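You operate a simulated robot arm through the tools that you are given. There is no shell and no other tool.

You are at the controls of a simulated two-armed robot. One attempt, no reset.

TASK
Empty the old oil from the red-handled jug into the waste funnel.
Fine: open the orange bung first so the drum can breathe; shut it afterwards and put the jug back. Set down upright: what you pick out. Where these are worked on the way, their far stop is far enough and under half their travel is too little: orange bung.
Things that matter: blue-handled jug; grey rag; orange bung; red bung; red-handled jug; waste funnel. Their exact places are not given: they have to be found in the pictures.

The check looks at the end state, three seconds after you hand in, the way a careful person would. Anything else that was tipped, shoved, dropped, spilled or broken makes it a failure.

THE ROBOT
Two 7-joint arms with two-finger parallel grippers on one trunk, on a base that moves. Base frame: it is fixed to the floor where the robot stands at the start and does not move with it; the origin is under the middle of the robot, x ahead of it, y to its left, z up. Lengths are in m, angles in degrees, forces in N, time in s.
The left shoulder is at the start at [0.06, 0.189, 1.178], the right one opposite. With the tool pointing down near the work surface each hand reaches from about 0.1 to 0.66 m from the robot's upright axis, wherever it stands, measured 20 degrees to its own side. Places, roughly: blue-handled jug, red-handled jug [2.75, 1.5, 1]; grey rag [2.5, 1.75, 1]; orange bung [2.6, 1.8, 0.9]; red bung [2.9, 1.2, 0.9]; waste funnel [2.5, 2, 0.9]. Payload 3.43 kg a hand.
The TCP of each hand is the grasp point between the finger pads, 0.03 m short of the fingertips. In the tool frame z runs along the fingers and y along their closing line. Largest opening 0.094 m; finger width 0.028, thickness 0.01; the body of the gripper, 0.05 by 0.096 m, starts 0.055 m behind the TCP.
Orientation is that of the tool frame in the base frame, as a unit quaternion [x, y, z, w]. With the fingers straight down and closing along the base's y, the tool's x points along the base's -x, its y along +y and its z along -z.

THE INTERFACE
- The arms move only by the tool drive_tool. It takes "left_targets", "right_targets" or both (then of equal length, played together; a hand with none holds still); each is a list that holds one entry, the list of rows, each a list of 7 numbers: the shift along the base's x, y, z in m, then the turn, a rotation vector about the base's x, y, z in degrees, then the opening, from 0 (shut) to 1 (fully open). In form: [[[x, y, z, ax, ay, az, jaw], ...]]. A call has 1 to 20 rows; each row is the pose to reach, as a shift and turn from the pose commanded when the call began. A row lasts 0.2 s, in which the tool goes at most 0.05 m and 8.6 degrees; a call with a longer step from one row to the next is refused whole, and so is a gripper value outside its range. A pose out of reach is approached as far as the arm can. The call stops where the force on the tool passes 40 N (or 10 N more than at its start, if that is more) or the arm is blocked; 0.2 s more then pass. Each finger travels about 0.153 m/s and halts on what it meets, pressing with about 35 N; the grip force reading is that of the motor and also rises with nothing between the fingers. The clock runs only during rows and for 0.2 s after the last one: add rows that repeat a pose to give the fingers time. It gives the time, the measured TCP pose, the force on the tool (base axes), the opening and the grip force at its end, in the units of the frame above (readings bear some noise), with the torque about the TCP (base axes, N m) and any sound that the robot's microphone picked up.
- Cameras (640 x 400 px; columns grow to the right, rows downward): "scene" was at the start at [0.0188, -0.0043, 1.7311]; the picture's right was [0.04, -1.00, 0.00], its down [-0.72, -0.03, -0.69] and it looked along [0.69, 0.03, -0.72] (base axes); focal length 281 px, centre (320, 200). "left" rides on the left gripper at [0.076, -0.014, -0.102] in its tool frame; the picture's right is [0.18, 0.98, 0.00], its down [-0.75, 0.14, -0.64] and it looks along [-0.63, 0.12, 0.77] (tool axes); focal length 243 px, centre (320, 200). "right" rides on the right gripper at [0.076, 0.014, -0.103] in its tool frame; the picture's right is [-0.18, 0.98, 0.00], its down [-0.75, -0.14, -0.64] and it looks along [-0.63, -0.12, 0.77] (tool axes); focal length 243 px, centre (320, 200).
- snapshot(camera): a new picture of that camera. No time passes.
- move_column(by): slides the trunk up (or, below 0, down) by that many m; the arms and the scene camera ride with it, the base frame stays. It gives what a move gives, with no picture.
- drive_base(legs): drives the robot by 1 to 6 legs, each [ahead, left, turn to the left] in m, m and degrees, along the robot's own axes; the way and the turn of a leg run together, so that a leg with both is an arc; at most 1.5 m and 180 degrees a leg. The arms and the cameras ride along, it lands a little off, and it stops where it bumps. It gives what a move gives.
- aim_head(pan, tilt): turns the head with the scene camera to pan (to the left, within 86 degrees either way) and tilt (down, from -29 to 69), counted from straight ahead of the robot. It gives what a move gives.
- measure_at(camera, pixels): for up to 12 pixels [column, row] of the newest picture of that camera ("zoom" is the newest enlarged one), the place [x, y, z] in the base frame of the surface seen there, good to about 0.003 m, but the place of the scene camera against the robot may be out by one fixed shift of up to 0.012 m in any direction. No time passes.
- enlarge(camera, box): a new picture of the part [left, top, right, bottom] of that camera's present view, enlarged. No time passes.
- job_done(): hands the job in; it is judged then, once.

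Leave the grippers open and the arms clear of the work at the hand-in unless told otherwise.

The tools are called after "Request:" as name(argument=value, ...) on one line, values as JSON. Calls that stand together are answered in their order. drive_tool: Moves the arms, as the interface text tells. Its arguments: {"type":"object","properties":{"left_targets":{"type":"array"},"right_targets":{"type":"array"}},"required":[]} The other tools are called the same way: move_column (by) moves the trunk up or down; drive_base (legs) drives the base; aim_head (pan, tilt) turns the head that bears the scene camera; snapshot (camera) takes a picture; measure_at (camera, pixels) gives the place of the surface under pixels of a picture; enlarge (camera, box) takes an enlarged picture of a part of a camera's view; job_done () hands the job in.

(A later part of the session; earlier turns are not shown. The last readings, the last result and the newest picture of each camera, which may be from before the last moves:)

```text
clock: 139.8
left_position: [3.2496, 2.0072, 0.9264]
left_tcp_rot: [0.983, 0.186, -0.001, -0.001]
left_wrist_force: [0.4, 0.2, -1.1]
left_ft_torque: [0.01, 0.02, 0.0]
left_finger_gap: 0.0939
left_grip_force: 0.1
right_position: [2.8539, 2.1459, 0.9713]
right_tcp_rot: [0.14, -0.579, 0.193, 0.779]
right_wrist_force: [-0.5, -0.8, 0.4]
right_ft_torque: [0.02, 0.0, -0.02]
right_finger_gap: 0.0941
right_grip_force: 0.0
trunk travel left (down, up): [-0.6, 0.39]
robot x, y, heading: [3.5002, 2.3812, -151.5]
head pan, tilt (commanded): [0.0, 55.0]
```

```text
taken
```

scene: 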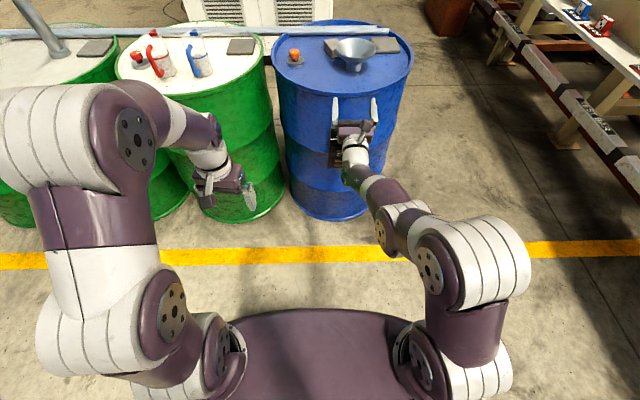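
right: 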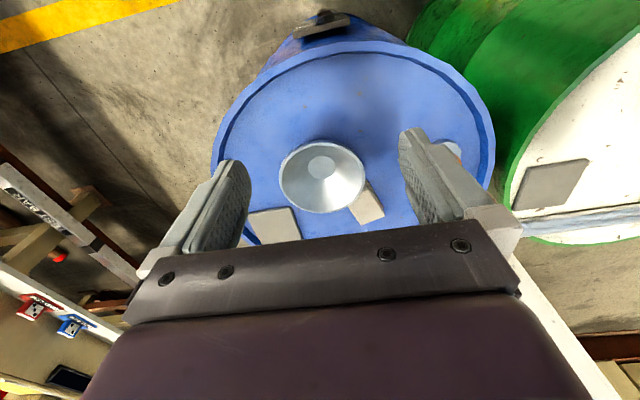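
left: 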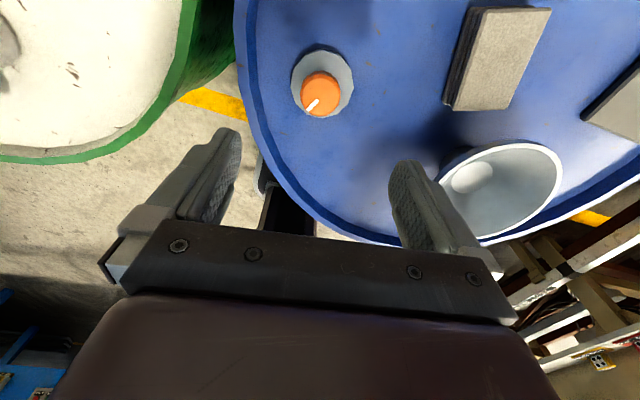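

I test: raise the right hand 0.14 m, then tilt a further 20° about my lateral axis.

Request:
drive_tool(right_targets=[[[0, 0, 0.035, 0, 0, 0, 1], [0, 0, 0.07, 0, 0, 0, 1], [0, 0, 0.105, 0, 0, 0, 1], [0, 0, 0.14, 0, 0, 0, 1], [0, 0, 0.14, -2.4, 4.4, 0, 1], [0, 0, 0.14, -4.8, 8.8, 0, 1], [0, 0, 0.14, -7.2, 13.2, 0, 1], [0, 0, 0.14, -9.5, 17.6, 0, 1]]])

Request:
snapshot(camera="scene")

```text
clock: 141.6
left_position: [3.2497, 2.0057, 0.9259]
left_tcp_rot: [0.983, 0.186, -0.001, 0.001]
left_wrist_force: [0.7, 0.0, 0.4]
left_ft_torque: [-0.02, 0.03, -0.01]
left_finger_gap: 0.0936
left_grip_force: 0.1
right_position: [2.8556, 2.135, 1.1285]
right_tcp_rot: [0.108, -0.479, 0.208, 0.846]
right_wrist_force: [-0.6, 0.0, -0.3]
right_ft_torque: [0.03, 0.02, 0.03]
right_finger_gap: 0.094
right_grip_force: 0.1
right hand out of reach, approached as far as the arm can: row 7, 8
trunk travel left (down, up): [-0.6, 0.39]
robot x, y, heading: [3.4961, 2.3837, -151.7]
head pan, tilt (commanded): [0.0, 55.0]
```

```text
taken
```

scene: 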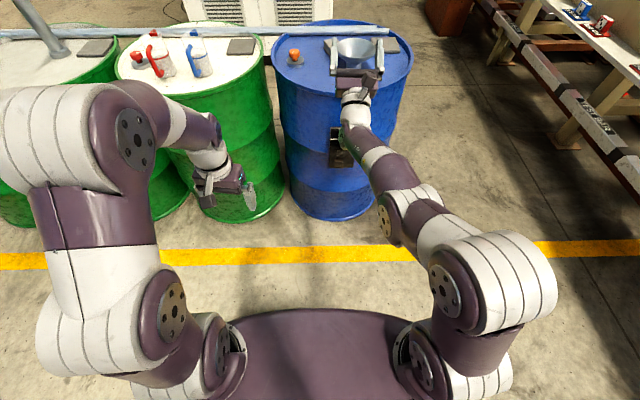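

Tilt of ~121° is reachable with the trunk lowered 0.25 m and TCP ~0.68 m ahead: that's my pouring posture. Now I undo the tilt (15 rows), then undo the yaw.

Request:
drive_tool(right_targets=[[[0, 0, 0, 3.79, -7.13, 0.12, 1], [0, 0, 0, 7.58, -14.26, 0.24, 1], [0, 0, 0, 11.37, -21.4, 0.36, 1], [0, 0, 0, 15.15, -28.5, 0.48, 1], [0, 0, 0, 18.9, -35.65, 0.6, 1], [0, 0, 0, 22.7, -42.8, 0.72, 1], [0, 0, 0, 26.5, -49.9, 0.84, 1], [0, 0, 0, 30.3, -57, 0.96, 1], [0, 0, 0, 34.1, -64.2, 1.1, 1], [0, 0, 0, 37.9, -71.3, 1.2, 1], [0, 0, 0, 41.7, -78.4, 1.3, 1], [0, 0, 0, 45.4, -85.6, 1.4, 1], [0, 0, 0, 49.2, -92.7, 1.6, 1], [0, 0, 0, 53, -99.8, 1.7, 1], [0, 0, 0, 56.8, -107, 1.8, 1]]])

Request:
drive_tool(right_targets=[[[0.01, 0.005, 0, 0, 0, -8.5, 1], [0.02, 0.01, 0, 0, 0, -17, 1], [0.03, 0.015, 0, 0, 0, -25.5, 1], [0.04, 0.02, 0, 0, 0, -34, 1], [0.05, 0.025, 0, 0, 0, -42.5, 1], [0.06, 0.03, 0, 0, 0, -51, 1], [0.07, 0.035, 0, 0, 0, -59.5, 1], [0.08, 0.04, 0, 0, 0, -68, 1], [0.09, 0.045, 0, 0, 0, -76.5, 1], [0.1, 0.05, 0, 0, 0, -85, 1], [0.11, 0.055, 0, 0, 0, -93.5, 1], [0.12, 0.06, 0, 0, 0, -102, 1], [0.13, 0.065, 0, 0, 0, -110.5, 1], [0.14, 0.07, 0, 0, 0, -119, 1], [0.15, 0.075, 0, 0, 0, -127.5, 1], [0.16, 0.08, 0, 0, 0, -136, 1], [0.17, 0.085, 0, 0, 0, -144.5, 1], [0.17, 0.085, 0, 0, 0, -153, 1], [0.17, 0.085, 0, 0, 0, -161.5, 1], [0.17, 0.085, 0, 0, 0, -170, 1]]])

Request:
snapshot(camera="scene")

```text
clock: 144.8
left_position: [3.2488, 2.0061, 0.9256]
left_tcp_rot: [0.983, 0.186, 0.0, 0.0]
left_wrist_force: [-0.2, 0.8, 0.1]
left_ft_torque: [0.01, -0.02, 0.0]
left_finger_gap: 0.0943
left_grip_force: 0.0
right_position: [2.9756, 2.2281, 0.9525]
right_tcp_rot: [-0.244, 0.969, -0.016, -0.033]
right_wrist_force: [-0.2, 0.2, 0.6]
right_ft_torque: [-0.02, -0.03, 0.01]
right_finger_gap: 0.094
right_grip_force: 0.0
right hand out of reach, approached as far as the arm can: row 11, 12, 13, 14, 15
trunk travel left (down, up): [-0.6, 0.39]
robot x, y, heading: [3.4936, 2.3802, -151.7]
head pan, tilt (commanded): [0.0, 55.0]
```

```text
clock: 149.0
left_position: [3.2488, 2.0059, 0.9265]
left_tcp_rot: [0.983, 0.186, -0.001, 0.0]
left_wrist_force: [-0.7, 0.0, 0.8]
left_ft_torque: [0.03, -0.01, -0.03]
left_finger_gap: 0.094
left_grip_force: 0.1
right_position: [3.1484, 2.3118, 0.9548]
right_tcp_rot: [0.944, 0.327, 0.031, -0.018]
right_wrist_force: [-0.1, -0.8, 0.0]
right_ft_torque: [-0.02, -0.04, 0.01]
right_finger_gap: 0.0942
right_grip_force: 0.1
trunk travel left (down, up): [-0.6, 0.39]
robot x, y, heading: [3.497, 2.3835, -151.7]
head pan, tilt (commanded): [0.0, 55.0]
```

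```text
taken
```

scene: 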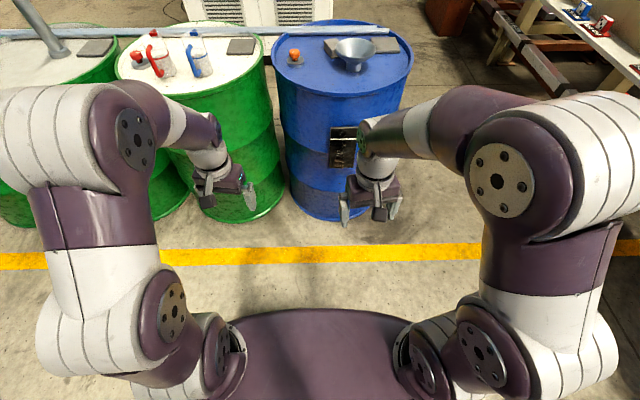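

Pouring posture noted: at trunk −0.25, TCP (0.68 ahead, 0.10 right, z 1.13), tilts 40–121° all reachable. Now I straighten the right hand to neutral, pull the left hand back 0.1 m, and raise the trunk to −0.10 for the grasp.

Request:
drive_tool(right_targets=[[[0, 0, 0, -1.44, 1.47, -4.9, 1], [0, 0, 0, -2.87, 2.94, -9.81, 1], [0, 0, 0, -2.87, 2.94, -9.81, 1]]], left_targets=[[[0.03, 0.016, 0, 0, 0, 3, 1], [0.06, 0.032, 0, 0, 0, 6.5, 1], [0.088, 0.048, 0, 0, 0, 6.5, 1]]])

Request:
move_column(by=0.15)

Request:
snapshot(camera="scene")

```text
clock: 149.8
left_position: [3.3396, 2.0559, 0.9279]
left_tcp_rot: [0.97, 0.241, -0.001, 0.0]
left_wrist_force: [0.8, -0.2, -1.1]
left_ft_torque: [0.0, 0.03, 0.02]
left_finger_gap: 0.094
left_grip_force: 0.1
right_position: [3.1484, 2.3138, 0.955]
right_tcp_rot: [0.969, 0.246, 0.0, 0.0]
right_wrist_force: [0.4, 0.3, 0.9]
right_ft_torque: [0.01, -0.01, -0.02]
right_finger_gap: 0.0942
right_grip_force: 0.1
trunk travel left (down, up): [-0.6, 0.39]
robot x, y, heading: [3.4951, 2.3843, -151.6]
head pan, tilt (commanded): [0.0, 55.0]
```

```text
clock: 151.6
left_position: [3.3383, 2.0545, 1.0781]
left_tcp_rot: [0.97, 0.241, -0.001, 0.001]
left_wrist_force: [-1.0, -0.3, 0.1]
left_ft_torque: [-0.02, 0.01, -0.01]
left_finger_gap: 0.0941
left_grip_force: 0.0
right_position: [3.1478, 2.3124, 1.105]
right_tcp_rot: [0.969, 0.246, 0.001, 0.0]
right_wrist_force: [-0.3, -0.3, 0.0]
right_ft_torque: [0.01, -0.01, 0.04]
right_finger_gap: 0.0938
right_grip_force: 0.1
trunk travel left (down, up): [-0.75, 0.24]
robot x, y, heading: [3.496, 2.385, -151.7]
head pan, tilt (commanded): [0.0, 55.0]
```

```text
taken
```

scene: 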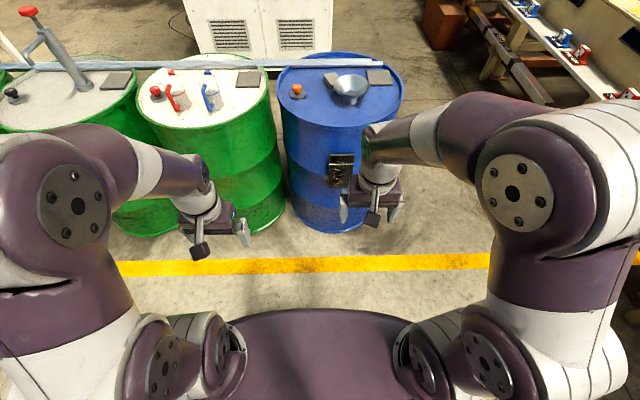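

Now I strafe left 0.65 m to face the jug drum and look at the jugs closely before moving in.

Request:
drive_base(legs=[[0, 0.65, 0], [0.25, 0, 0]])

Request:
snapshot(camera="scene")

Request:
snapshot(camera="right")

```text
clock: 156.7
left_position: [3.4419, 1.3545, 1.0761]
left_tcp_rot: [0.97, 0.243, -0.001, 0.0]
left_wrist_force: [-0.3, -0.2, 1.2]
left_ft_torque: [0.0, 0.03, -0.02]
left_finger_gap: 0.094
left_grip_force: 0.0
right_position: [3.2496, 1.6107, 1.1045]
right_tcp_rot: [0.969, 0.249, 0.001, 0.0]
right_wrist_force: [-0.4, -0.1, -0.6]
right_ft_torque: [0.0, 0.02, -0.02]
right_finger_gap: 0.0941
right_grip_force: 0.0
trunk travel left (down, up): [-0.75, 0.24]
robot x, y, heading: [3.5985, 1.6818, -151.4]
head pan, tilt (commanded): [0.0, 55.0]
```

```text
taken
```

scene: 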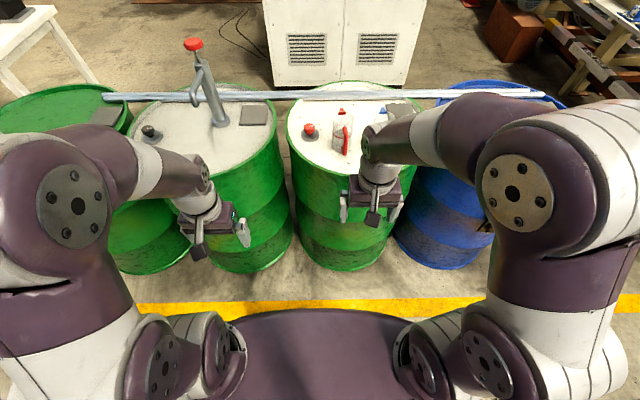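

```text
taken
```

right: 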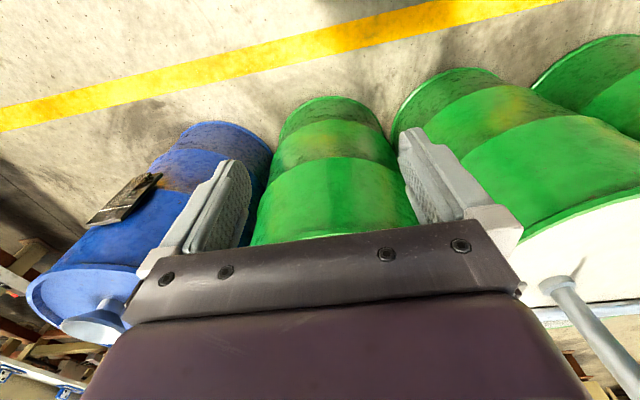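

I enlarge the jugs region (280–420 × 85–170) and measure.

Request:
enlarge(camera="scene", box=[280, 80, 440, 180])

Request:
measure_at(camera="scene", pixels=[[347, 117], [346, 130], [346, 150], [343, 111], [333, 140], [338, 152], [336, 125], [310, 130], [333, 133], [350, 155]])

```text
4.00 times, centred on (360, 130) of scene
```

zoom: 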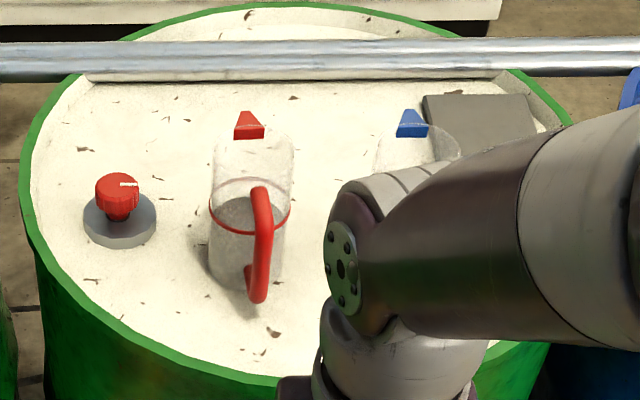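

```text
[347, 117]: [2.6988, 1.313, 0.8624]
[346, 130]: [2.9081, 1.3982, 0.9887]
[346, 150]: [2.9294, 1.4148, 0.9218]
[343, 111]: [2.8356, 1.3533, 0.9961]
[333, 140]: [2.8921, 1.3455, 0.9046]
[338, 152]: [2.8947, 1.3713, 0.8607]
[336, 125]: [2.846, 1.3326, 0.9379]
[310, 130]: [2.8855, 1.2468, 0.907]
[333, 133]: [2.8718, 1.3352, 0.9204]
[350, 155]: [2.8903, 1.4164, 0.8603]
```

Rim z≈0.996, spout away from me, handle toward me. I drive 0.3 m ahead (hands stay ≥0.05 m above the jugs), then look with the right hand camera.

Request:
drive_base(legs=[[0.3, 0, 0]])

Request:
snapshot(camera="right")

Request:
snapshot(camera="scene")

```text
clock: 158.7
left_position: [3.1748, 1.2062, 1.078]
left_tcp_rot: [0.969, 0.245, -0.001, 0.0]
left_wrist_force: [0.0, 0.7, -0.8]
left_ft_torque: [-0.02, 0.0, -0.01]
left_finger_gap: 0.0942
left_grip_force: 0.1
right_position: [2.9807, 1.4615, 1.1044]
right_tcp_rot: [0.968, 0.251, 0.002, 0.0]
right_wrist_force: [0.6, -0.7, -0.9]
right_ft_torque: [-0.03, -0.01, 0.03]
right_finger_gap: 0.094
right_grip_force: 0.1
trunk travel left (down, up): [-0.75, 0.24]
robot x, y, heading: [3.3272, 1.5315, -151.3]
head pan, tilt (commanded): [0.0, 55.0]
```

```text
taken
```

right: 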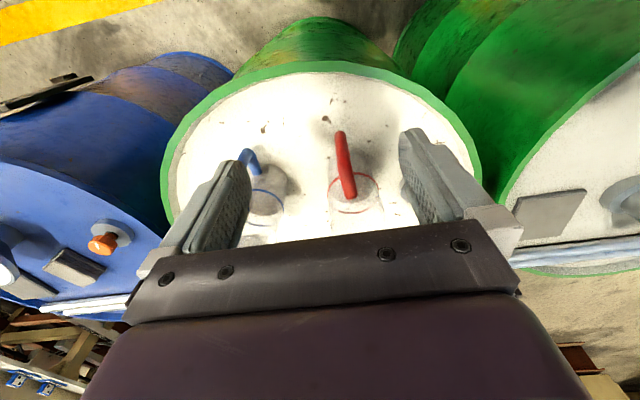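

```text
taken
```

scene: 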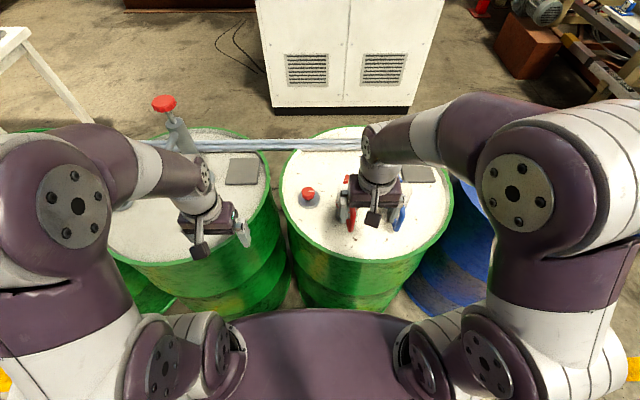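

The right camera sees the red jug at (350,180). I enlarge it and measure key points.

Request:
enlarge(camera="right", box=[230, 120, 422, 240])

Request:
measure_at(camera="right", pixels=[[340, 136], [343, 160], [349, 192], [330, 192], [378, 188], [345, 212], [360, 210], [330, 205], [375, 205], [255, 165], [245, 152]])

```text
3.33 times, centred on (326, 180) of right
```

zoom: 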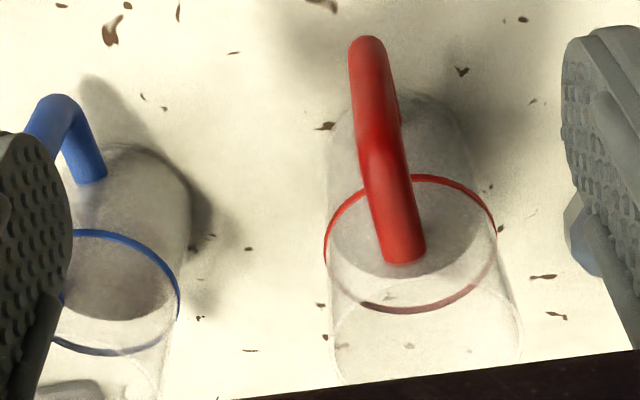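

```text
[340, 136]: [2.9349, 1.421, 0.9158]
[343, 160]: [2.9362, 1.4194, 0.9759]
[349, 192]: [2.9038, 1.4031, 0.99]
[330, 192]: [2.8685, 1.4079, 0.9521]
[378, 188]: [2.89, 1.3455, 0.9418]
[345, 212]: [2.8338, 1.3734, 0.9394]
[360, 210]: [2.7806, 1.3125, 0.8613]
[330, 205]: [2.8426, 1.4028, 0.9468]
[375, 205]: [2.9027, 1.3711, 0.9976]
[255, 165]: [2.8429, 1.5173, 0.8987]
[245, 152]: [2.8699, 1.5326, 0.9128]
```

Jug centre ≈(2.872,1.375), body ~0.073 wide, handle toward heading ~34°. I move the right hand above the jug at z 1.10 with +5° yaw and look.

Request:
drive_tool(right_targets=[[[-0.027, -0.0216, 0, 0, 0, 1.25, 1], [-0.0545, -0.043, 0, 0, 0, 2.5, 1], [-0.082, -0.065, 0, 0, 0, 3.75, 1], [-0.109, -0.0865, 0, 0, 0, 5, 1], [-0.109, -0.0865, 0, 0, 0, 5, 1]]])

Request:
snapshot(camera="right")

Request:
enlarge(camera="right", box=[224, 40, 416, 160])

```text
clock: 159.9
left_position: [3.1749, 1.2053, 1.0783]
left_tcp_rot: [0.969, 0.245, -0.001, 0.001]
left_wrist_force: [-0.9, -0.6, -0.4]
left_ft_torque: [-0.02, 0.01, 0.01]
left_finger_gap: 0.0942
left_grip_force: 0.0
right_position: [2.8736, 1.3735, 1.1044]
right_tcp_rot: [0.956, 0.293, 0.001, 0.0]
right_wrist_force: [1.0, -0.2, 0.4]
right_ft_torque: [-0.01, 0.01, 0.02]
right_finger_gap: 0.094
right_grip_force: 0.0
trunk travel left (down, up): [-0.75, 0.24]
robot x, y, heading: [3.3252, 1.5349, -151.0]
head pan, tilt (commanded): [0.0, 55.0]
```

```text
taken
```

right: 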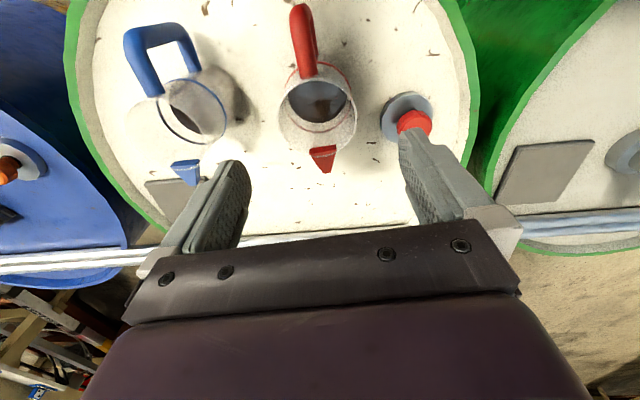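

```text
3.33 times, centred on (320, 100) of right
```

zoom: 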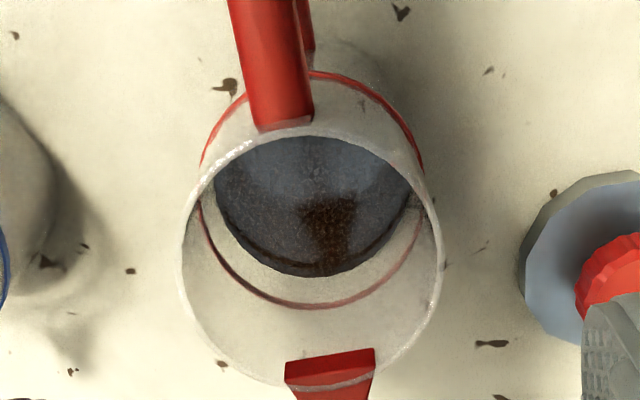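

The jug rim centre is within 2 mm of the tool axis, ~0.068 wide; spout/handle line within ~3°. I lower the right hand 0.142 m to z≈0.962 with a −2° yaw correction.

Request:
drive_tool(right_targets=[[[-0.0007, 0.0016, -0.025, 0, 0, -2, 1], [-0.0007, 0.0016, -0.05, 0, 0, -2, 1], [-0.0007, 0.0016, -0.075, 0, 0, -2, 1], [-0.0007, 0.0016, -0.1, 0, 0, -2, 1], [-0.0007, 0.0016, -0.115, 0, 0, -2, 1], [-0.0007, 0.0016, -0.13, 0, 0, -2, 1], [-0.0007, 0.0016, -0.142, 0, 0, -2, 1], [-0.0007, 0.0016, -0.142, 0, 0, -2, 1]]])

Request:
snapshot(camera="right")

Request:
snapshot(camera="scene")

```text
clock: 161.7
left_position: [3.1748, 1.2055, 1.0777]
left_tcp_rot: [0.97, 0.245, -0.001, 0.0]
left_wrist_force: [-1.0, -0.4, -0.6]
left_ft_torque: [0.0, 0.0, -0.04]
left_finger_gap: 0.0939
left_grip_force: 0.0
right_position: [2.8727, 1.3774, 0.9627]
right_tcp_rot: [0.961, 0.277, 0.001, 0.0]
right_wrist_force: [0.4, -0.8, 0.1]
right_ft_torque: [0.0, 0.04, 0.0]
right_finger_gap: 0.0942
right_grip_force: 0.1
trunk travel left (down, up): [-0.75, 0.24]
robot x, y, heading: [3.328, 1.5364, -151.3]
head pan, tilt (commanded): [0.0, 55.0]
```

```text
taken
```

right: 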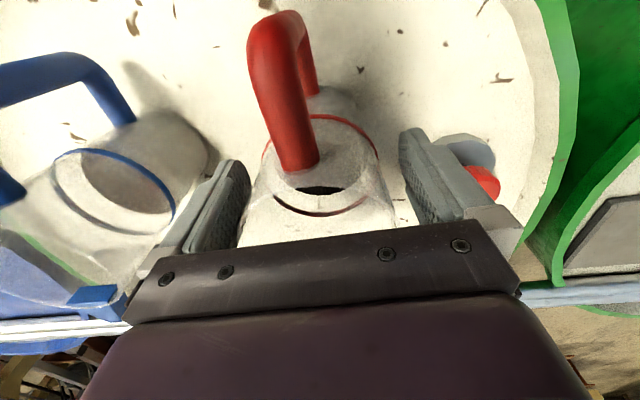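

```text
taken
```

scene: 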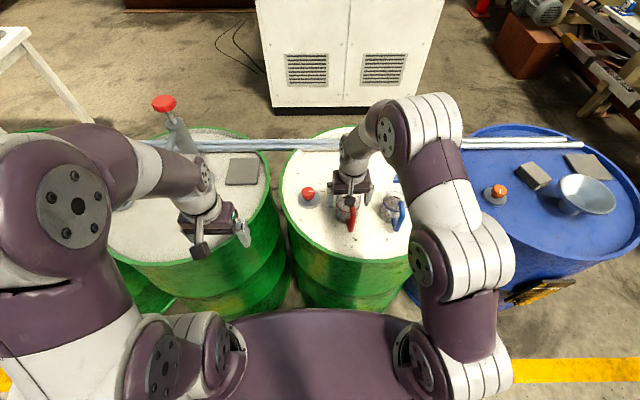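

The jug body is centred between the pads (edges ~255 and 388 at row 190). I note the pose TCP (2.8727,1.3774,0.9627) for putting it back, and close the fingers gently.

Request:
drive_tool(right_targets=[[[0, 0, 0, 0, 0, 0, 0.8], [0, 0, 0, 0, 0, 0, 0.6], [0, 0, 0, 0, 0, 0, 0.4], [0, 0, 0, 0, 0, 0, 0.2], [0, 0, 0, 0, 0, 0, 0.2], [0, 0, 0, 0, 0, 0, 0]]])

Request:
snapshot(camera="right")

```text
clock: 163.1
left_position: [3.1736, 1.2057, 1.0772]
left_tcp_rot: [0.969, 0.245, 0.0, 0.0]
left_wrist_force: [0.1, 0.4, 0.6]
left_ft_torque: [0.0, -0.01, 0.01]
left_finger_gap: 0.0938
left_grip_force: 0.1
right_position: [2.8729, 1.3761, 0.9633]
right_tcp_rot: [0.961, 0.276, 0.001, 0.0]
right_wrist_force: [-0.9, 0.2, -0.9]
right_ft_torque: [-0.05, 0.06, 0.02]
right_finger_gap: 0.0744
right_grip_force: 35.0
trunk travel left (down, up): [-0.75, 0.24]
robot x, y, heading: [3.3272, 1.5369, -151.0]
head pan, tilt (commanded): [0.0, 55.0]
```

```text
taken
```

right: 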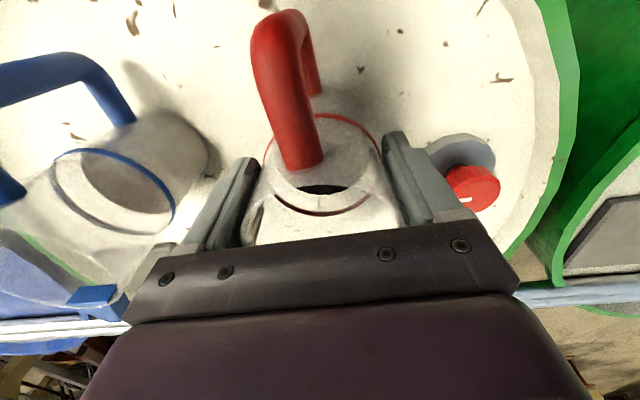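

Gripped (0.0744 m, 35 N). I lift slowly by 0.03 m to check the weight.

Request:
drive_tool(right_targets=[[[0, 0, 0.004, 0, 0, 0, 0], [0, 0, 0.01, 0, 0, 0, 0], [0, 0, 0.02, 0, 0, 0, 0], [0, 0, 0.03, 0, 0, 0, 0], [0, 0, 0.03, 0, 0, 0, 0]]])

Request:
snapshot(camera="right")

```text
clock: 164.3
left_position: [3.1747, 1.206, 1.0777]
left_tcp_rot: [0.97, 0.245, -0.001, 0.0]
left_wrist_force: [0.6, -1.2, 0.2]
left_ft_torque: [0.02, 0.02, -0.04]
left_finger_gap: 0.0941
left_grip_force: 0.1
right_position: [2.8713, 1.3768, 0.993]
right_tcp_rot: [0.961, 0.277, 0.001, 0.0]
right_wrist_force: [-0.5, 0.4, -3.2]
right_ft_torque: [-0.01, 0.0, 0.0]
right_finger_gap: 0.0747
right_grip_force: 34.1
trunk travel left (down, up): [-0.75, 0.24]
robot x, y, heading: [3.3298, 1.5341, -151.5]
head pan, tilt (commanded): [0.0, 55.0]
```

```text
taken
```

right: 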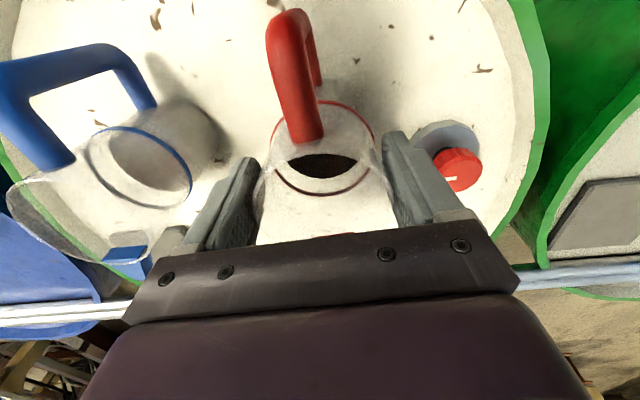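

The jug looks a bit different relative to the hand; I check whether it came up with the hand or slipped, by enlarging and measuring.

Request:
enlarge(camera="right", box=[224, 0, 448, 140])

Request:
measure_at(camera="right", pixels=[[285, 20], [290, 60], [305, 125], [275, 175], [373, 140], [345, 192], [325, 105], [320, 160], [350, 233], [330, 215]])

Request:
enlarge(camera="scene", box=[290, 140, 450, 240])

```text
2.86 times, centred on (336, 70) of right
```

zoom: 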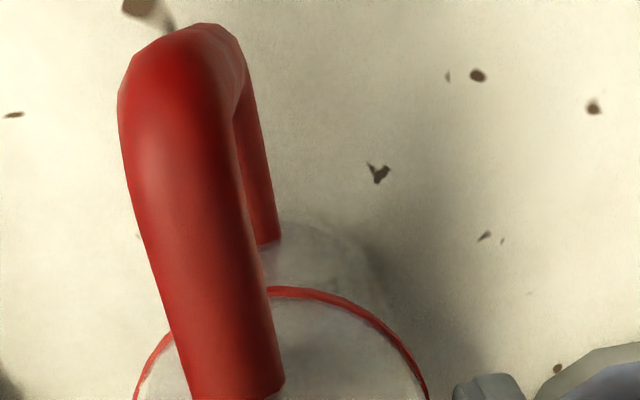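

```text
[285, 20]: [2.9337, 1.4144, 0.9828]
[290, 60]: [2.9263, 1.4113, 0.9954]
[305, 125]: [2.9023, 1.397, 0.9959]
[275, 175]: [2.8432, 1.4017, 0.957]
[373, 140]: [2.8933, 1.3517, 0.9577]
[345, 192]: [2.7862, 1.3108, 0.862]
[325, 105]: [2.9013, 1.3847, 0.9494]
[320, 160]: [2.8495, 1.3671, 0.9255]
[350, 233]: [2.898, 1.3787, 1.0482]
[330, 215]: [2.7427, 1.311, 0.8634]
```

```text
4.00 times, centred on (370, 190) of scene
```

zoom: 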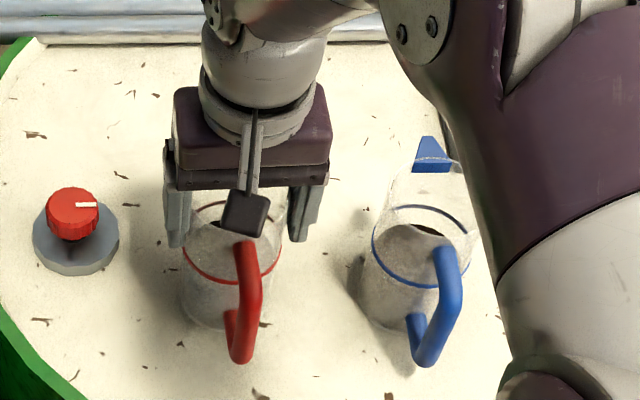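

The jug rose ~0.012 m while the hand rose 0.03 m: it slips in the fingers. I hold still for 0.6 s to see whether it keeps sliding.

Request:
drive_tool(right_targets=[[[0, 0, 0, 0, 0, 0, 0], [0, 0, 0, 0, 0, 0, 0], [0, 0, 0, 0, 0, 0, 0]]])

Request:
snapshot(camera="right")

```text
clock: 165.1
left_position: [3.1737, 1.2054, 1.0777]
left_tcp_rot: [0.969, 0.246, -0.001, 0.0]
left_wrist_force: [0.3, 0.3, -0.8]
left_ft_torque: [-0.01, 0.0, -0.02]
left_finger_gap: 0.0941
left_grip_force: 0.1
right_position: [2.8717, 1.3773, 0.993]
right_tcp_rot: [0.961, 0.277, 0.001, 0.0]
right_wrist_force: [0.2, -0.5, -3.2]
right_ft_torque: [-0.04, -0.03, 0.01]
right_finger_gap: 0.0748
right_grip_force: 35.0
trunk travel left (down, up): [-0.75, 0.24]
robot x, y, heading: [3.3249, 1.5357, -151.1]
head pan, tilt (commanded): [0.0, 55.0]
```

```text
taken
```

right: 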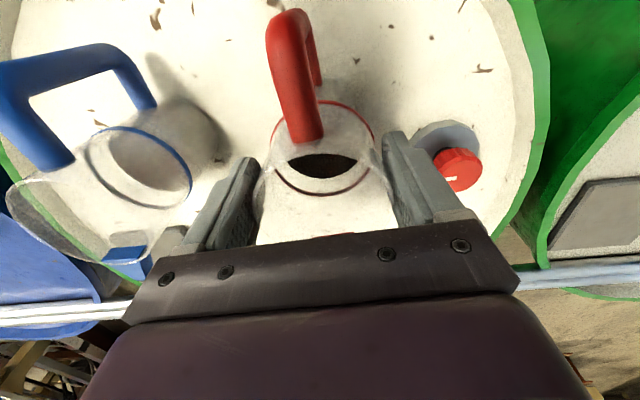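

No further sliding. I lift another 0.02 m slowly and compare.

Request:
drive_tool(right_targets=[[[0, 0, 0.003, 0, 0, 0, 0], [0, 0, 0.007, 0, 0, 0, 0], [0, 0, 0.011, 0, 0, 0, 0], [0, 0, 0.015, 0, 0, 0, 0], [0, 0, 0.02, 0, 0, 0, 0], [0, 0, 0.02, 0, 0, 0, 0]]])

Request:
snapshot(camera="right")

```text
clock: 166.5
left_position: [3.1746, 1.2053, 1.0784]
left_tcp_rot: [0.969, 0.245, 0.0, 0.0]
left_wrist_force: [-0.2, -0.2, -0.2]
left_ft_torque: [-0.02, -0.02, 0.03]
left_finger_gap: 0.094
left_grip_force: 0.0
right_position: [2.8711, 1.3768, 1.0135]
right_tcp_rot: [0.961, 0.276, 0.0, 0.0]
right_wrist_force: [0.5, 0.2, -2.4]
right_ft_torque: [0.0, -0.02, -0.03]
right_finger_gap: 0.0747
right_grip_force: 35.1
trunk travel left (down, up): [-0.75, 0.24]
robot x, y, heading: [3.3303, 1.5371, -151.1]
head pan, tilt (commanded): [0.0, 55.0]
```

```text
taken
```

right: 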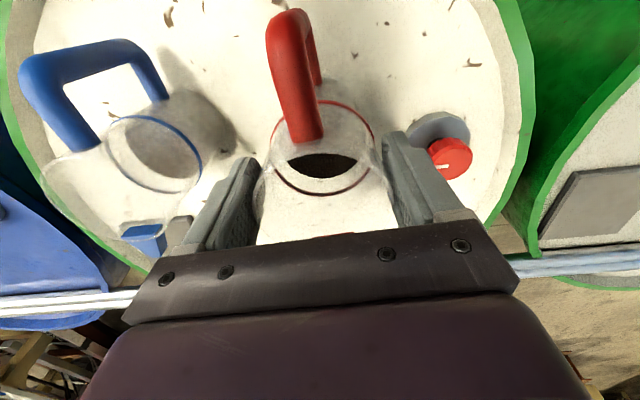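

The jug now rises with the hand (held, ~3 N). But the grip is only ~0.017 m below the rim; for a secure pour I'd rather set it down in place and grip deeper. I lower 0.031 m.

Request:
drive_tool(right_targets=[[[0, 0, -0.01, 0, 0, 0, 0], [0, 0, -0.02, 0, 0, 0, 0], [0, 0, -0.026, 0, 0, 0, 0], [0, 0, -0.029, 0, 0, 0, 0], [0, 0, -0.031, 0, 0, 0, 0], [0, 0, -0.031, 0, 0, 0, 0]]])

Request:
snapshot(camera="right")

```text
clock: 167.9
left_position: [3.1751, 1.2049, 1.0777]
left_tcp_rot: [0.969, 0.245, 0.0, 0.001]
left_wrist_force: [0.9, -0.1, 1.0]
left_ft_torque: [0.01, 0.01, 0.0]
left_finger_gap: 0.0939
left_grip_force: 0.1
right_position: [2.8711, 1.3762, 0.9842]
right_tcp_rot: [0.961, 0.276, -0.002, 0.001]
right_wrist_force: [-6.8, -3.8, 25.8]
right_ft_torque: [-0.2, 0.29, 0.1]
right_finger_gap: 0.0747
right_grip_force: 35.1
trunk travel left (down, up): [-0.75, 0.24]
robot x, y, heading: [3.331, 1.5364, -151.3]
head pan, tilt (commanded): [0.0, 55.0]
```

```text
taken
```

right: 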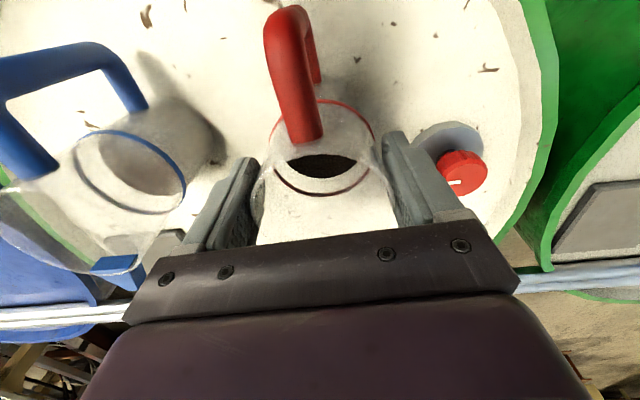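

It's standing on the drum again (26 N contact at z≈0.984). I ease up 2 mm, open, lower to z≈0.957 and grip again, waiting a bit longer.

Request:
drive_tool(right_targets=[[[0, 0, 0.002, 0, 0, 0, 0], [0, 0, 0.002, 0, 0, 0, 0], [0, 0, 0.002, 0, 0, 0, 0.85], [0, 0, 0.002, 0, 0, 0, 1], [0, 0, 0.002, 0, 0, 0, 1], [0, 0, -0.01, 0, 0, 0, 1], [0, 0, -0.02, 0, 0, 0, 1], [0, 0, -0.0255, 0, 0, 0, 1], [0, 0, -0.0255, 0, 0, 0, 1]]])

Request:
snapshot(camera="right")

```text
clock: 169.9
left_position: [3.1738, 1.2062, 1.078]
left_tcp_rot: [0.969, 0.246, -0.001, 0.0]
left_wrist_force: [0.6, -0.8, 0.7]
left_ft_torque: [0.02, 0.02, -0.03]
left_finger_gap: 0.094
left_grip_force: 0.0
right_position: [2.8712, 1.3761, 0.9562]
right_tcp_rot: [0.961, 0.276, 0.0, 0.0]
right_wrist_force: [0.5, -0.4, -0.8]
right_ft_torque: [0.0, 0.01, -0.02]
right_finger_gap: 0.0939
right_grip_force: 0.0
trunk travel left (down, up): [-0.75, 0.24]
robot x, y, heading: [3.3305, 1.5337, -150.8]
head pan, tilt (commanded): [0.0, 55.0]
```

```text
taken
```

right: 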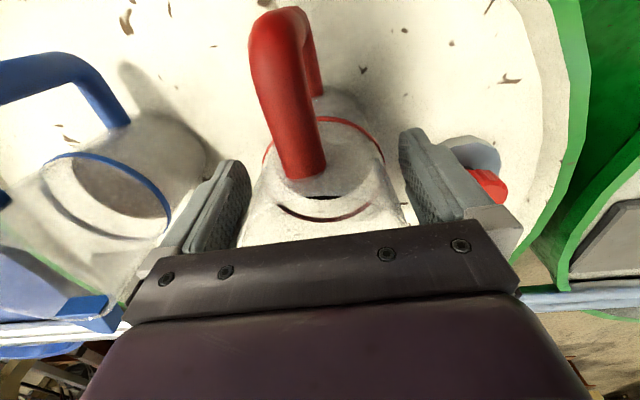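

Jug still upright in place, hand lower. I close and wait.

Request:
drive_tool(right_targets=[[[0, 0, 0, 0, 0, 0, 0.8], [0, 0, 0, 0, 0, 0, 0.5], [0, 0, 0, 0, 0, 0, 0], [0, 0, 0, 0, 0, 0, 0], [0, 0, 0, 0, 0, 0, 0], [0, 0, 0, 0, 0, 0, 0]]])

Request:
drive_tool(right_targets=[[[0, 0, 0.001, 0, 0, 0, 0], [0, 0, 0.002, 0, 0, 0, 0], [0, 0, 0.003, 0, 0, 0, 0], [0, 0, 0.005, 0, 0, 0, 0], [0, 0, 0.007, 0, 0, 0, 0], [0, 0, 0.01, 0, 0, 0, 0], [0, 0, 0.01, 0, 0, 0, 0]]])

Request:
snapshot(camera="right")

```text
clock: 171.3
left_position: [3.1753, 1.2057, 1.0773]
left_tcp_rot: [0.969, 0.246, -0.001, 0.0]
left_wrist_force: [0.3, -0.5, 0.0]
left_ft_torque: [0.02, -0.01, 0.02]
left_finger_gap: 0.094
left_grip_force: 0.1
right_position: [2.8715, 1.3767, 0.9556]
right_tcp_rot: [0.961, 0.275, 0.001, 0.0]
right_wrist_force: [-1.1, -0.9, 1.8]
right_ft_torque: [0.03, 0.01, 0.01]
right_finger_gap: 0.0742
right_grip_force: 34.8
trunk travel left (down, up): [-0.75, 0.24]
robot x, y, heading: [3.3299, 1.5334, -150.8]
head pan, tilt (commanded): [0.0, 55.0]
```

```text
clock: 172.9
left_position: [3.174, 1.2058, 1.078]
left_tcp_rot: [0.969, 0.246, -0.002, 0.001]
left_wrist_force: [0.5, 0.9, -0.2]
left_ft_torque: [0.03, 0.01, -0.01]
left_finger_gap: 0.094
left_grip_force: 0.0
right_position: [2.8722, 1.3768, 0.9663]
right_tcp_rot: [0.961, 0.276, 0.001, 0.0]
right_wrist_force: [0.5, -0.3, -3.4]
right_ft_torque: [0.02, 0.02, -0.01]
right_finger_gap: 0.0742
right_grip_force: 34.3
trunk travel left (down, up): [-0.75, 0.24]
robot x, y, heading: [3.3281, 1.5331, -151.2]
head pan, tilt (commanded): [0.0, 55.0]
```

```text
taken
```

right: 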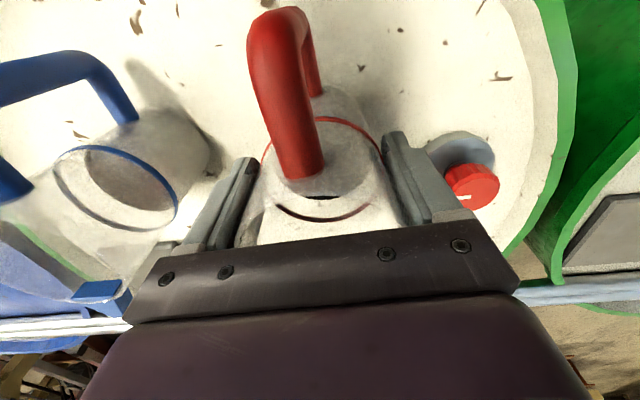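

No slip this time: handle still at (305,172), weight 3.4 N. I lift on to z≈1.10.

Request:
drive_tool(right_targets=[[[0, 0, 0.01, 0, 0, 0, 0], [0, 0, 0.025, 0, 0, 0, 0], [0, 0, 0.045, 0, 0, 0, 0], [0, 0, 0.065, 0, 0, 0, 0], [0, 0, 0.085, 0, 0, 0, 0], [0, 0, 0.105, 0, 0, 0, 0], [0, 0, 0.12, 0, 0, 0, 0], [0, 0, 0.13, 0, 0, 0, 0], [0, 0, 0.135, 0, 0, 0, 0]]])

Request:
snapshot(camera="right")

Request:
snapshot(camera="scene")

```text
clock: 174.9
left_position: [3.1748, 1.2053, 1.0787]
left_tcp_rot: [0.969, 0.246, -0.001, 0.0]
left_wrist_force: [-0.1, -0.2, 0.3]
left_ft_torque: [-0.01, 0.01, 0.0]
left_finger_gap: 0.0941
left_grip_force: 0.2
right_position: [2.8717, 1.3769, 1.1027]
right_tcp_rot: [0.961, 0.277, 0.0, -0.001]
right_wrist_force: [-0.1, 0.0, -2.5]
right_ft_torque: [0.01, -0.01, 0.02]
right_finger_gap: 0.0738
right_grip_force: 34.9
trunk travel left (down, up): [-0.75, 0.24]
robot x, y, heading: [3.3297, 1.5359, -151.2]
head pan, tilt (commanded): [0.0, 55.0]
```

```text
taken
```

right: 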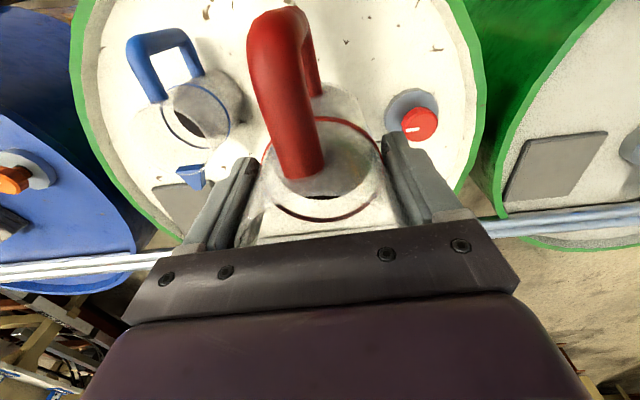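

```text
taken
```

scene: 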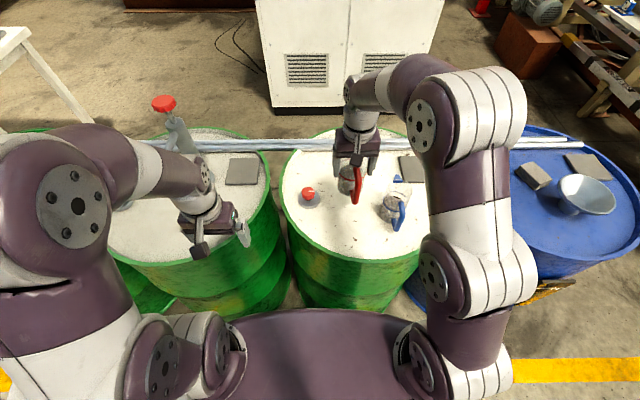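

The jug is held upright at z 1.10, bottom ~1.007, clear of everything. I back the base off 0.45 m, straight.

Request:
drive_base(legs=[[-0.45, 0, 0]])

Request:
snapshot(camera="scene")

```text
clock: 177.7
left_position: [3.5722, 1.4248, 1.0773]
left_tcp_rot: [0.969, 0.248, -0.001, 0.0]
left_wrist_force: [0.9, -0.8, 0.4]
left_ft_torque: [-0.01, 0.03, 0.02]
left_finger_gap: 0.094
left_grip_force: 0.0
right_position: [3.2706, 1.5952, 1.1017]
right_tcp_rot: [0.96, 0.279, 0.001, -0.001]
right_wrist_force: [0.5, -0.3, -3.3]
right_ft_torque: [0.03, 0.04, -0.01]
right_finger_gap: 0.0741
right_grip_force: 34.6
trunk travel left (down, up): [-0.75, 0.24]
robot x, y, heading: [3.7283, 1.76, -150.9]
head pan, tilt (commanded): [0.0, 55.0]
```

```text
taken
```

scene: 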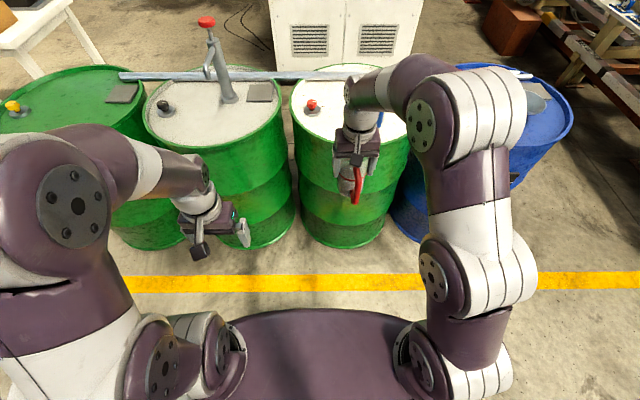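

All clear. Now I turn the jug about the vertical by +180° in two calls of 90° so its spout faces me.

Request:
drive_tool(right_targets=[[[0, 0, 0, 0, 0, 4, 0], [0, 0, 0, 0, 0, 10, 0], [0, 0, 0, 0, 0, 16, 0], [0, 0, 0, 0, 0, 23, 0], [0, 0, 0, 0, 0, 30, 0], [0, 0, 0, 0, 0, 37, 0], [0, 0, 0, 0, 0, 44, 0], [0, 0, 0, 0, 0, 51, 0], [0, 0, 0, 0, 0, 58, 0], [0, 0, 0, 0, 0, 65, 0], [0, 0, 0, 0, 0, 72, 0], [0, 0, 0, 0, 0, 79, 0], [0, 0, 0, 0, 0, 86, 0], [0, 0, 0, 0, 0, 90, 0]]])

Request:
drive_tool(right_targets=[[[0, 0, 0, 0, 0, 4, 0], [0, 0, 0, 0, 0, 10, 0], [0, 0, 0, 0, 0, 16, 0], [0, 0, 0, 0, 0, 23, 0], [0, 0, 0, 0, 0, 30, 0], [0, 0, 0, 0, 0, 37, 0], [0, 0, 0, 0, 0, 44, 0], [0, 0, 0, 0, 0, 51, 0], [0, 0, 0, 0, 0, 58, 0], [0, 0, 0, 0, 0, 65, 0], [0, 0, 0, 0, 0, 72, 0], [0, 0, 0, 0, 0, 79, 0], [0, 0, 0, 0, 0, 84, 0], [0, 0, 0, 0, 0, 87, 0]]])

Request:
snapshot(camera="scene")

Request:
snapshot(camera="right")

```text
clock: 180.7
left_position: [3.5727, 1.4252, 1.0783]
left_tcp_rot: [0.969, 0.247, -0.001, 0.0]
left_wrist_force: [1.3, -0.3, 0.2]
left_ft_torque: [0.01, 0.02, 0.01]
left_finger_gap: 0.0939
left_grip_force: 0.0
right_position: [3.2687, 1.5954, 1.1011]
right_tcp_rot: [0.481, 0.877, 0.001, 0.0]
right_wrist_force: [0.6, -0.8, -3.1]
right_ft_torque: [0.0, 0.01, 0.01]
right_finger_gap: 0.0737
right_grip_force: 34.8
trunk travel left (down, up): [-0.75, 0.24]
robot x, y, heading: [3.7228, 1.7554, -150.9]
head pan, tilt (commanded): [0.0, 55.0]
```

```text
clock: 183.7
left_position: [3.573, 1.4264, 1.0784]
left_tcp_rot: [0.969, 0.248, -0.001, 0.0]
left_wrist_force: [0.2, 0.2, -0.5]
left_ft_torque: [0.0, -0.01, 0.02]
left_finger_gap: 0.0939
left_grip_force: 0.0
right_position: [3.2701, 1.5942, 1.1007]
right_tcp_rot: [-0.254, 0.967, 0.0, -0.001]
right_wrist_force: [-0.2, 0.5, -2.8]
right_ft_torque: [-0.02, -0.02, -0.03]
right_finger_gap: 0.0739
right_grip_force: 34.4
trunk travel left (down, up): [-0.75, 0.24]
robot x, y, heading: [3.725, 1.757, -150.8]
head pan, tilt (commanded): [0.0, 55.0]
```

```text
taken
```

scene: 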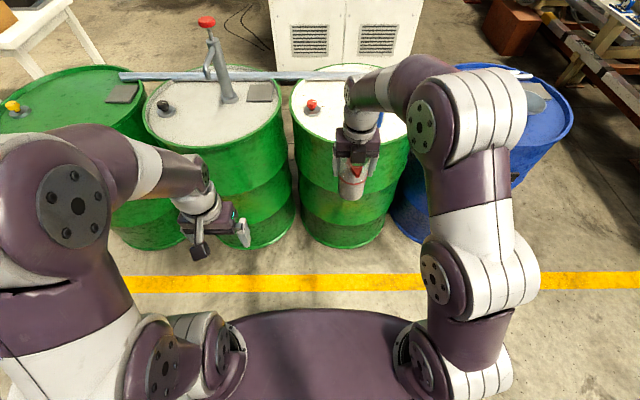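

```text
taken
```

right: 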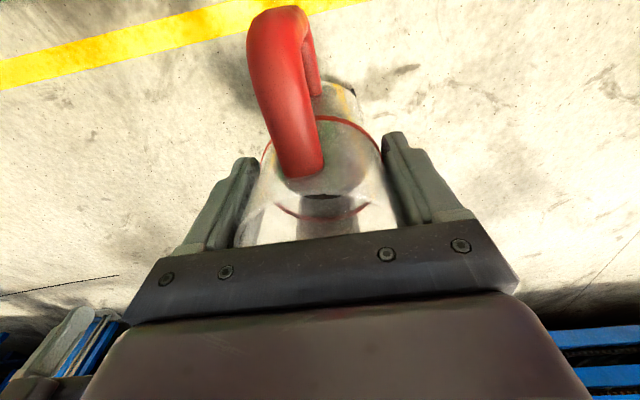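

Spout now faces me. I lower the trunk 0.15 m (jug upright, over free floor).

Request:
move_column(by=-0.15)

Request:
drive_tool(right_targets=[[[-0.0125, -0.007, 0.0127, -1.46, 2.62, 0, 0], [-0.025, -0.014, 0.0254, -2.93, 5.24, 0, 0], [-0.0374, -0.0209, 0.038, -4.39, 7.86, 0, 0], [-0.0499, -0.0279, 0.051, -5.86, 10.5, 0, 0], [-0.0623, -0.0349, 0.0635, -7.32, 13.1, 0, 0], [-0.0748, -0.0418, 0.0762, -8.78, 15.7, 0, 0], [-0.0873, -0.0488, 0.089, -10.25, 18.3, 0, 0]]])

Request:
snapshot(camera="scene")

```text
clock: 185.4
left_position: [3.5733, 1.4251, 0.9278]
left_tcp_rot: [0.969, 0.247, 0.0, 0.001]
left_wrist_force: [1.4, -0.3, -0.1]
left_ft_torque: [0.01, 0.01, 0.01]
left_finger_gap: 0.0939
left_grip_force: 0.2
right_position: [3.2695, 1.5949, 0.9515]
right_tcp_rot: [-0.253, 0.967, -0.001, -0.002]
right_wrist_force: [0.5, -0.2, -3.3]
right_ft_torque: [0.0, 0.01, 0.02]
right_finger_gap: 0.0737
right_grip_force: 34.8
trunk travel left (down, up): [-0.6, 0.39]
robot x, y, heading: [3.7213, 1.7543, -150.7]
head pan, tilt (commanded): [0.0, 55.0]
```

```text
clock: 187.0
left_position: [3.5724, 1.426, 0.9275]
left_tcp_rot: [0.969, 0.247, 0.001, 0.001]
left_wrist_force: [-0.5, -0.1, 0.3]
left_ft_torque: [0.0, 0.0, 0.02]
left_finger_gap: 0.0941
left_grip_force: 0.1
right_position: [3.1818, 1.5454, 1.04]
right_tcp_rot: [-0.248, 0.951, -0.046, -0.177]
right_wrist_force: [-0.1, 0.2, -3.1]
right_ft_torque: [0.03, -0.04, 0.0]
right_finger_gap: 0.0741
right_grip_force: 34.9
trunk travel left (down, up): [-0.6, 0.39]
robot x, y, heading: [3.7253, 1.7583, -150.9]
head pan, tilt (commanded): [0.0, 55.0]
```

```text
taken
```

scene: 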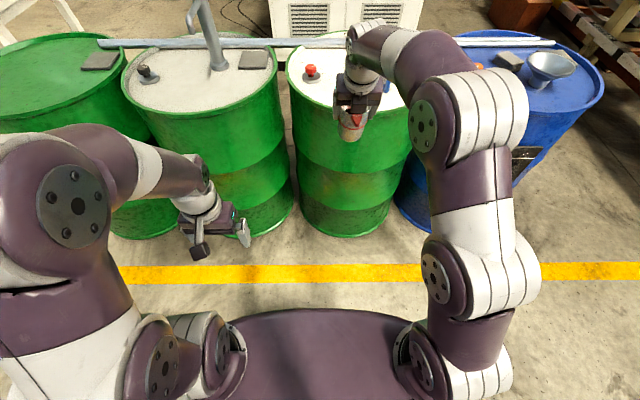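

Reachable and stable (tilt ~21°, no spill). I strafe right 0.69 m toward the blue drum before going on.

Request:
drive_base(legs=[[0, -0.69, 0]])

Request:
snapshot(camera="scene")

```text
clock: 190.8
left_position: [3.2327, 2.0341, 0.9277]
left_tcp_rot: [0.969, 0.247, -0.001, 0.001]
left_wrist_force: [-0.9, 0.3, -0.7]
left_ft_torque: [0.01, -0.01, 0.02]
left_finger_gap: 0.094
left_grip_force: 0.1
right_position: [2.8412, 2.1546, 1.0401]
right_tcp_rot: [-0.247, 0.952, -0.046, -0.176]
right_wrist_force: [0.8, -0.5, -2.9]
right_ft_torque: [-0.01, -0.02, -0.01]
right_finger_gap: 0.0739
right_grip_force: 35.5
trunk travel left (down, up): [-0.6, 0.39]
robot x, y, heading: [3.3829, 2.3638, -150.9]
head pan, tilt (commanded): [0.0, 55.0]
```

```text
taken
```

scene: 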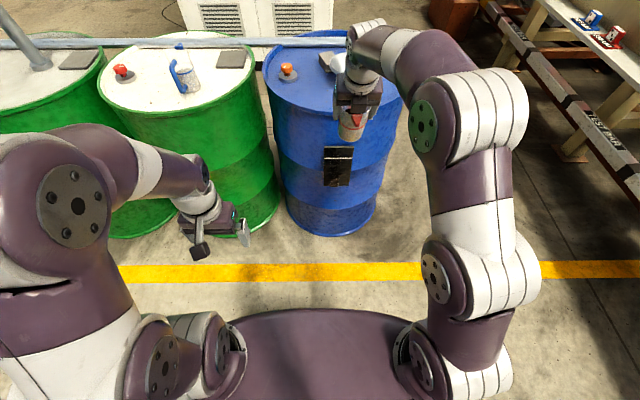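

Good. I continue: raise and move forward to the pouring height with tilt to ~42°, still in front of the drum.

Request:
drive_tool(right_targets=[[[-0.0125, -0.007, 0.0127, -1.46, 2.62, 0, 0], [-0.025, -0.014, 0.0254, -2.93, 5.24, 0, 0], [-0.0374, -0.0209, 0.038, -4.39, 7.86, 0, 0], [-0.0499, -0.0279, 0.051, -5.86, 10.5, 0, 0], [-0.0623, -0.0349, 0.0635, -7.32, 13.1, 0, 0], [-0.0748, -0.0418, 0.0762, -8.78, 15.7, 0, 0], [-0.0873, -0.0488, 0.089, -10.25, 18.3, 0, 0], [-0.0873, -0.0488, 0.089, -10.25, 18.3, 0, 0]]])

Request:
snapshot(camera="scene")

Request:
snapshot(camera="right")

```text
clock: 192.6
left_position: [3.2337, 2.0349, 0.9277]
left_tcp_rot: [0.969, 0.247, -0.001, 0.0]
left_wrist_force: [0.7, 0.2, 0.5]
left_ft_torque: [0.01, 0.01, 0.05]
left_finger_gap: 0.0941
left_grip_force: 0.0
right_position: [2.7533, 2.1057, 1.1283]
right_tcp_rot: [-0.236, 0.904, -0.091, -0.346]
right_wrist_force: [-0.2, 0.1, -2.5]
right_ft_torque: [0.01, -0.01, 0.0]
right_finger_gap: 0.0737
right_grip_force: 35.3
trunk travel left (down, up): [-0.6, 0.39]
robot x, y, heading: [3.387, 2.3637, -150.9]
head pan, tilt (commanded): [0.0, 55.0]
```

```text
taken
```

scene: 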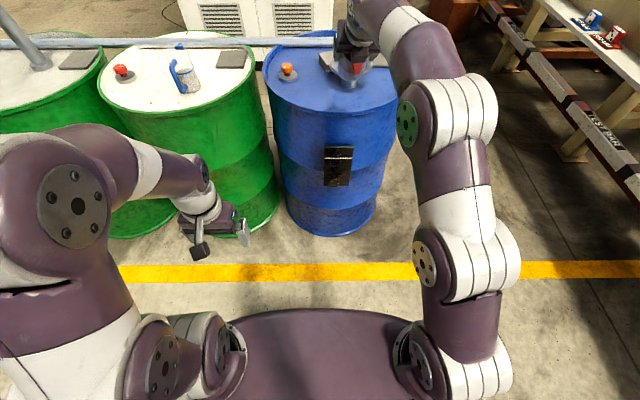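

```text
taken
```

right: 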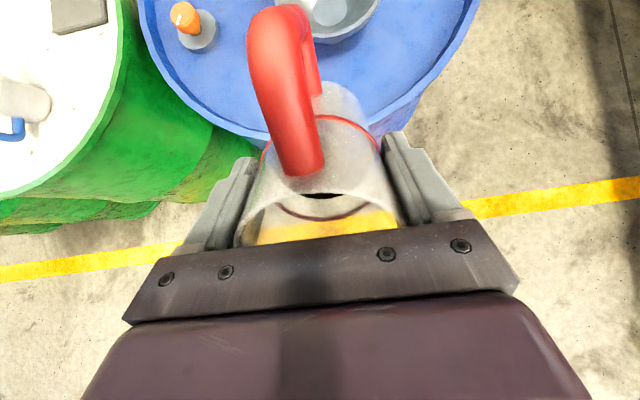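

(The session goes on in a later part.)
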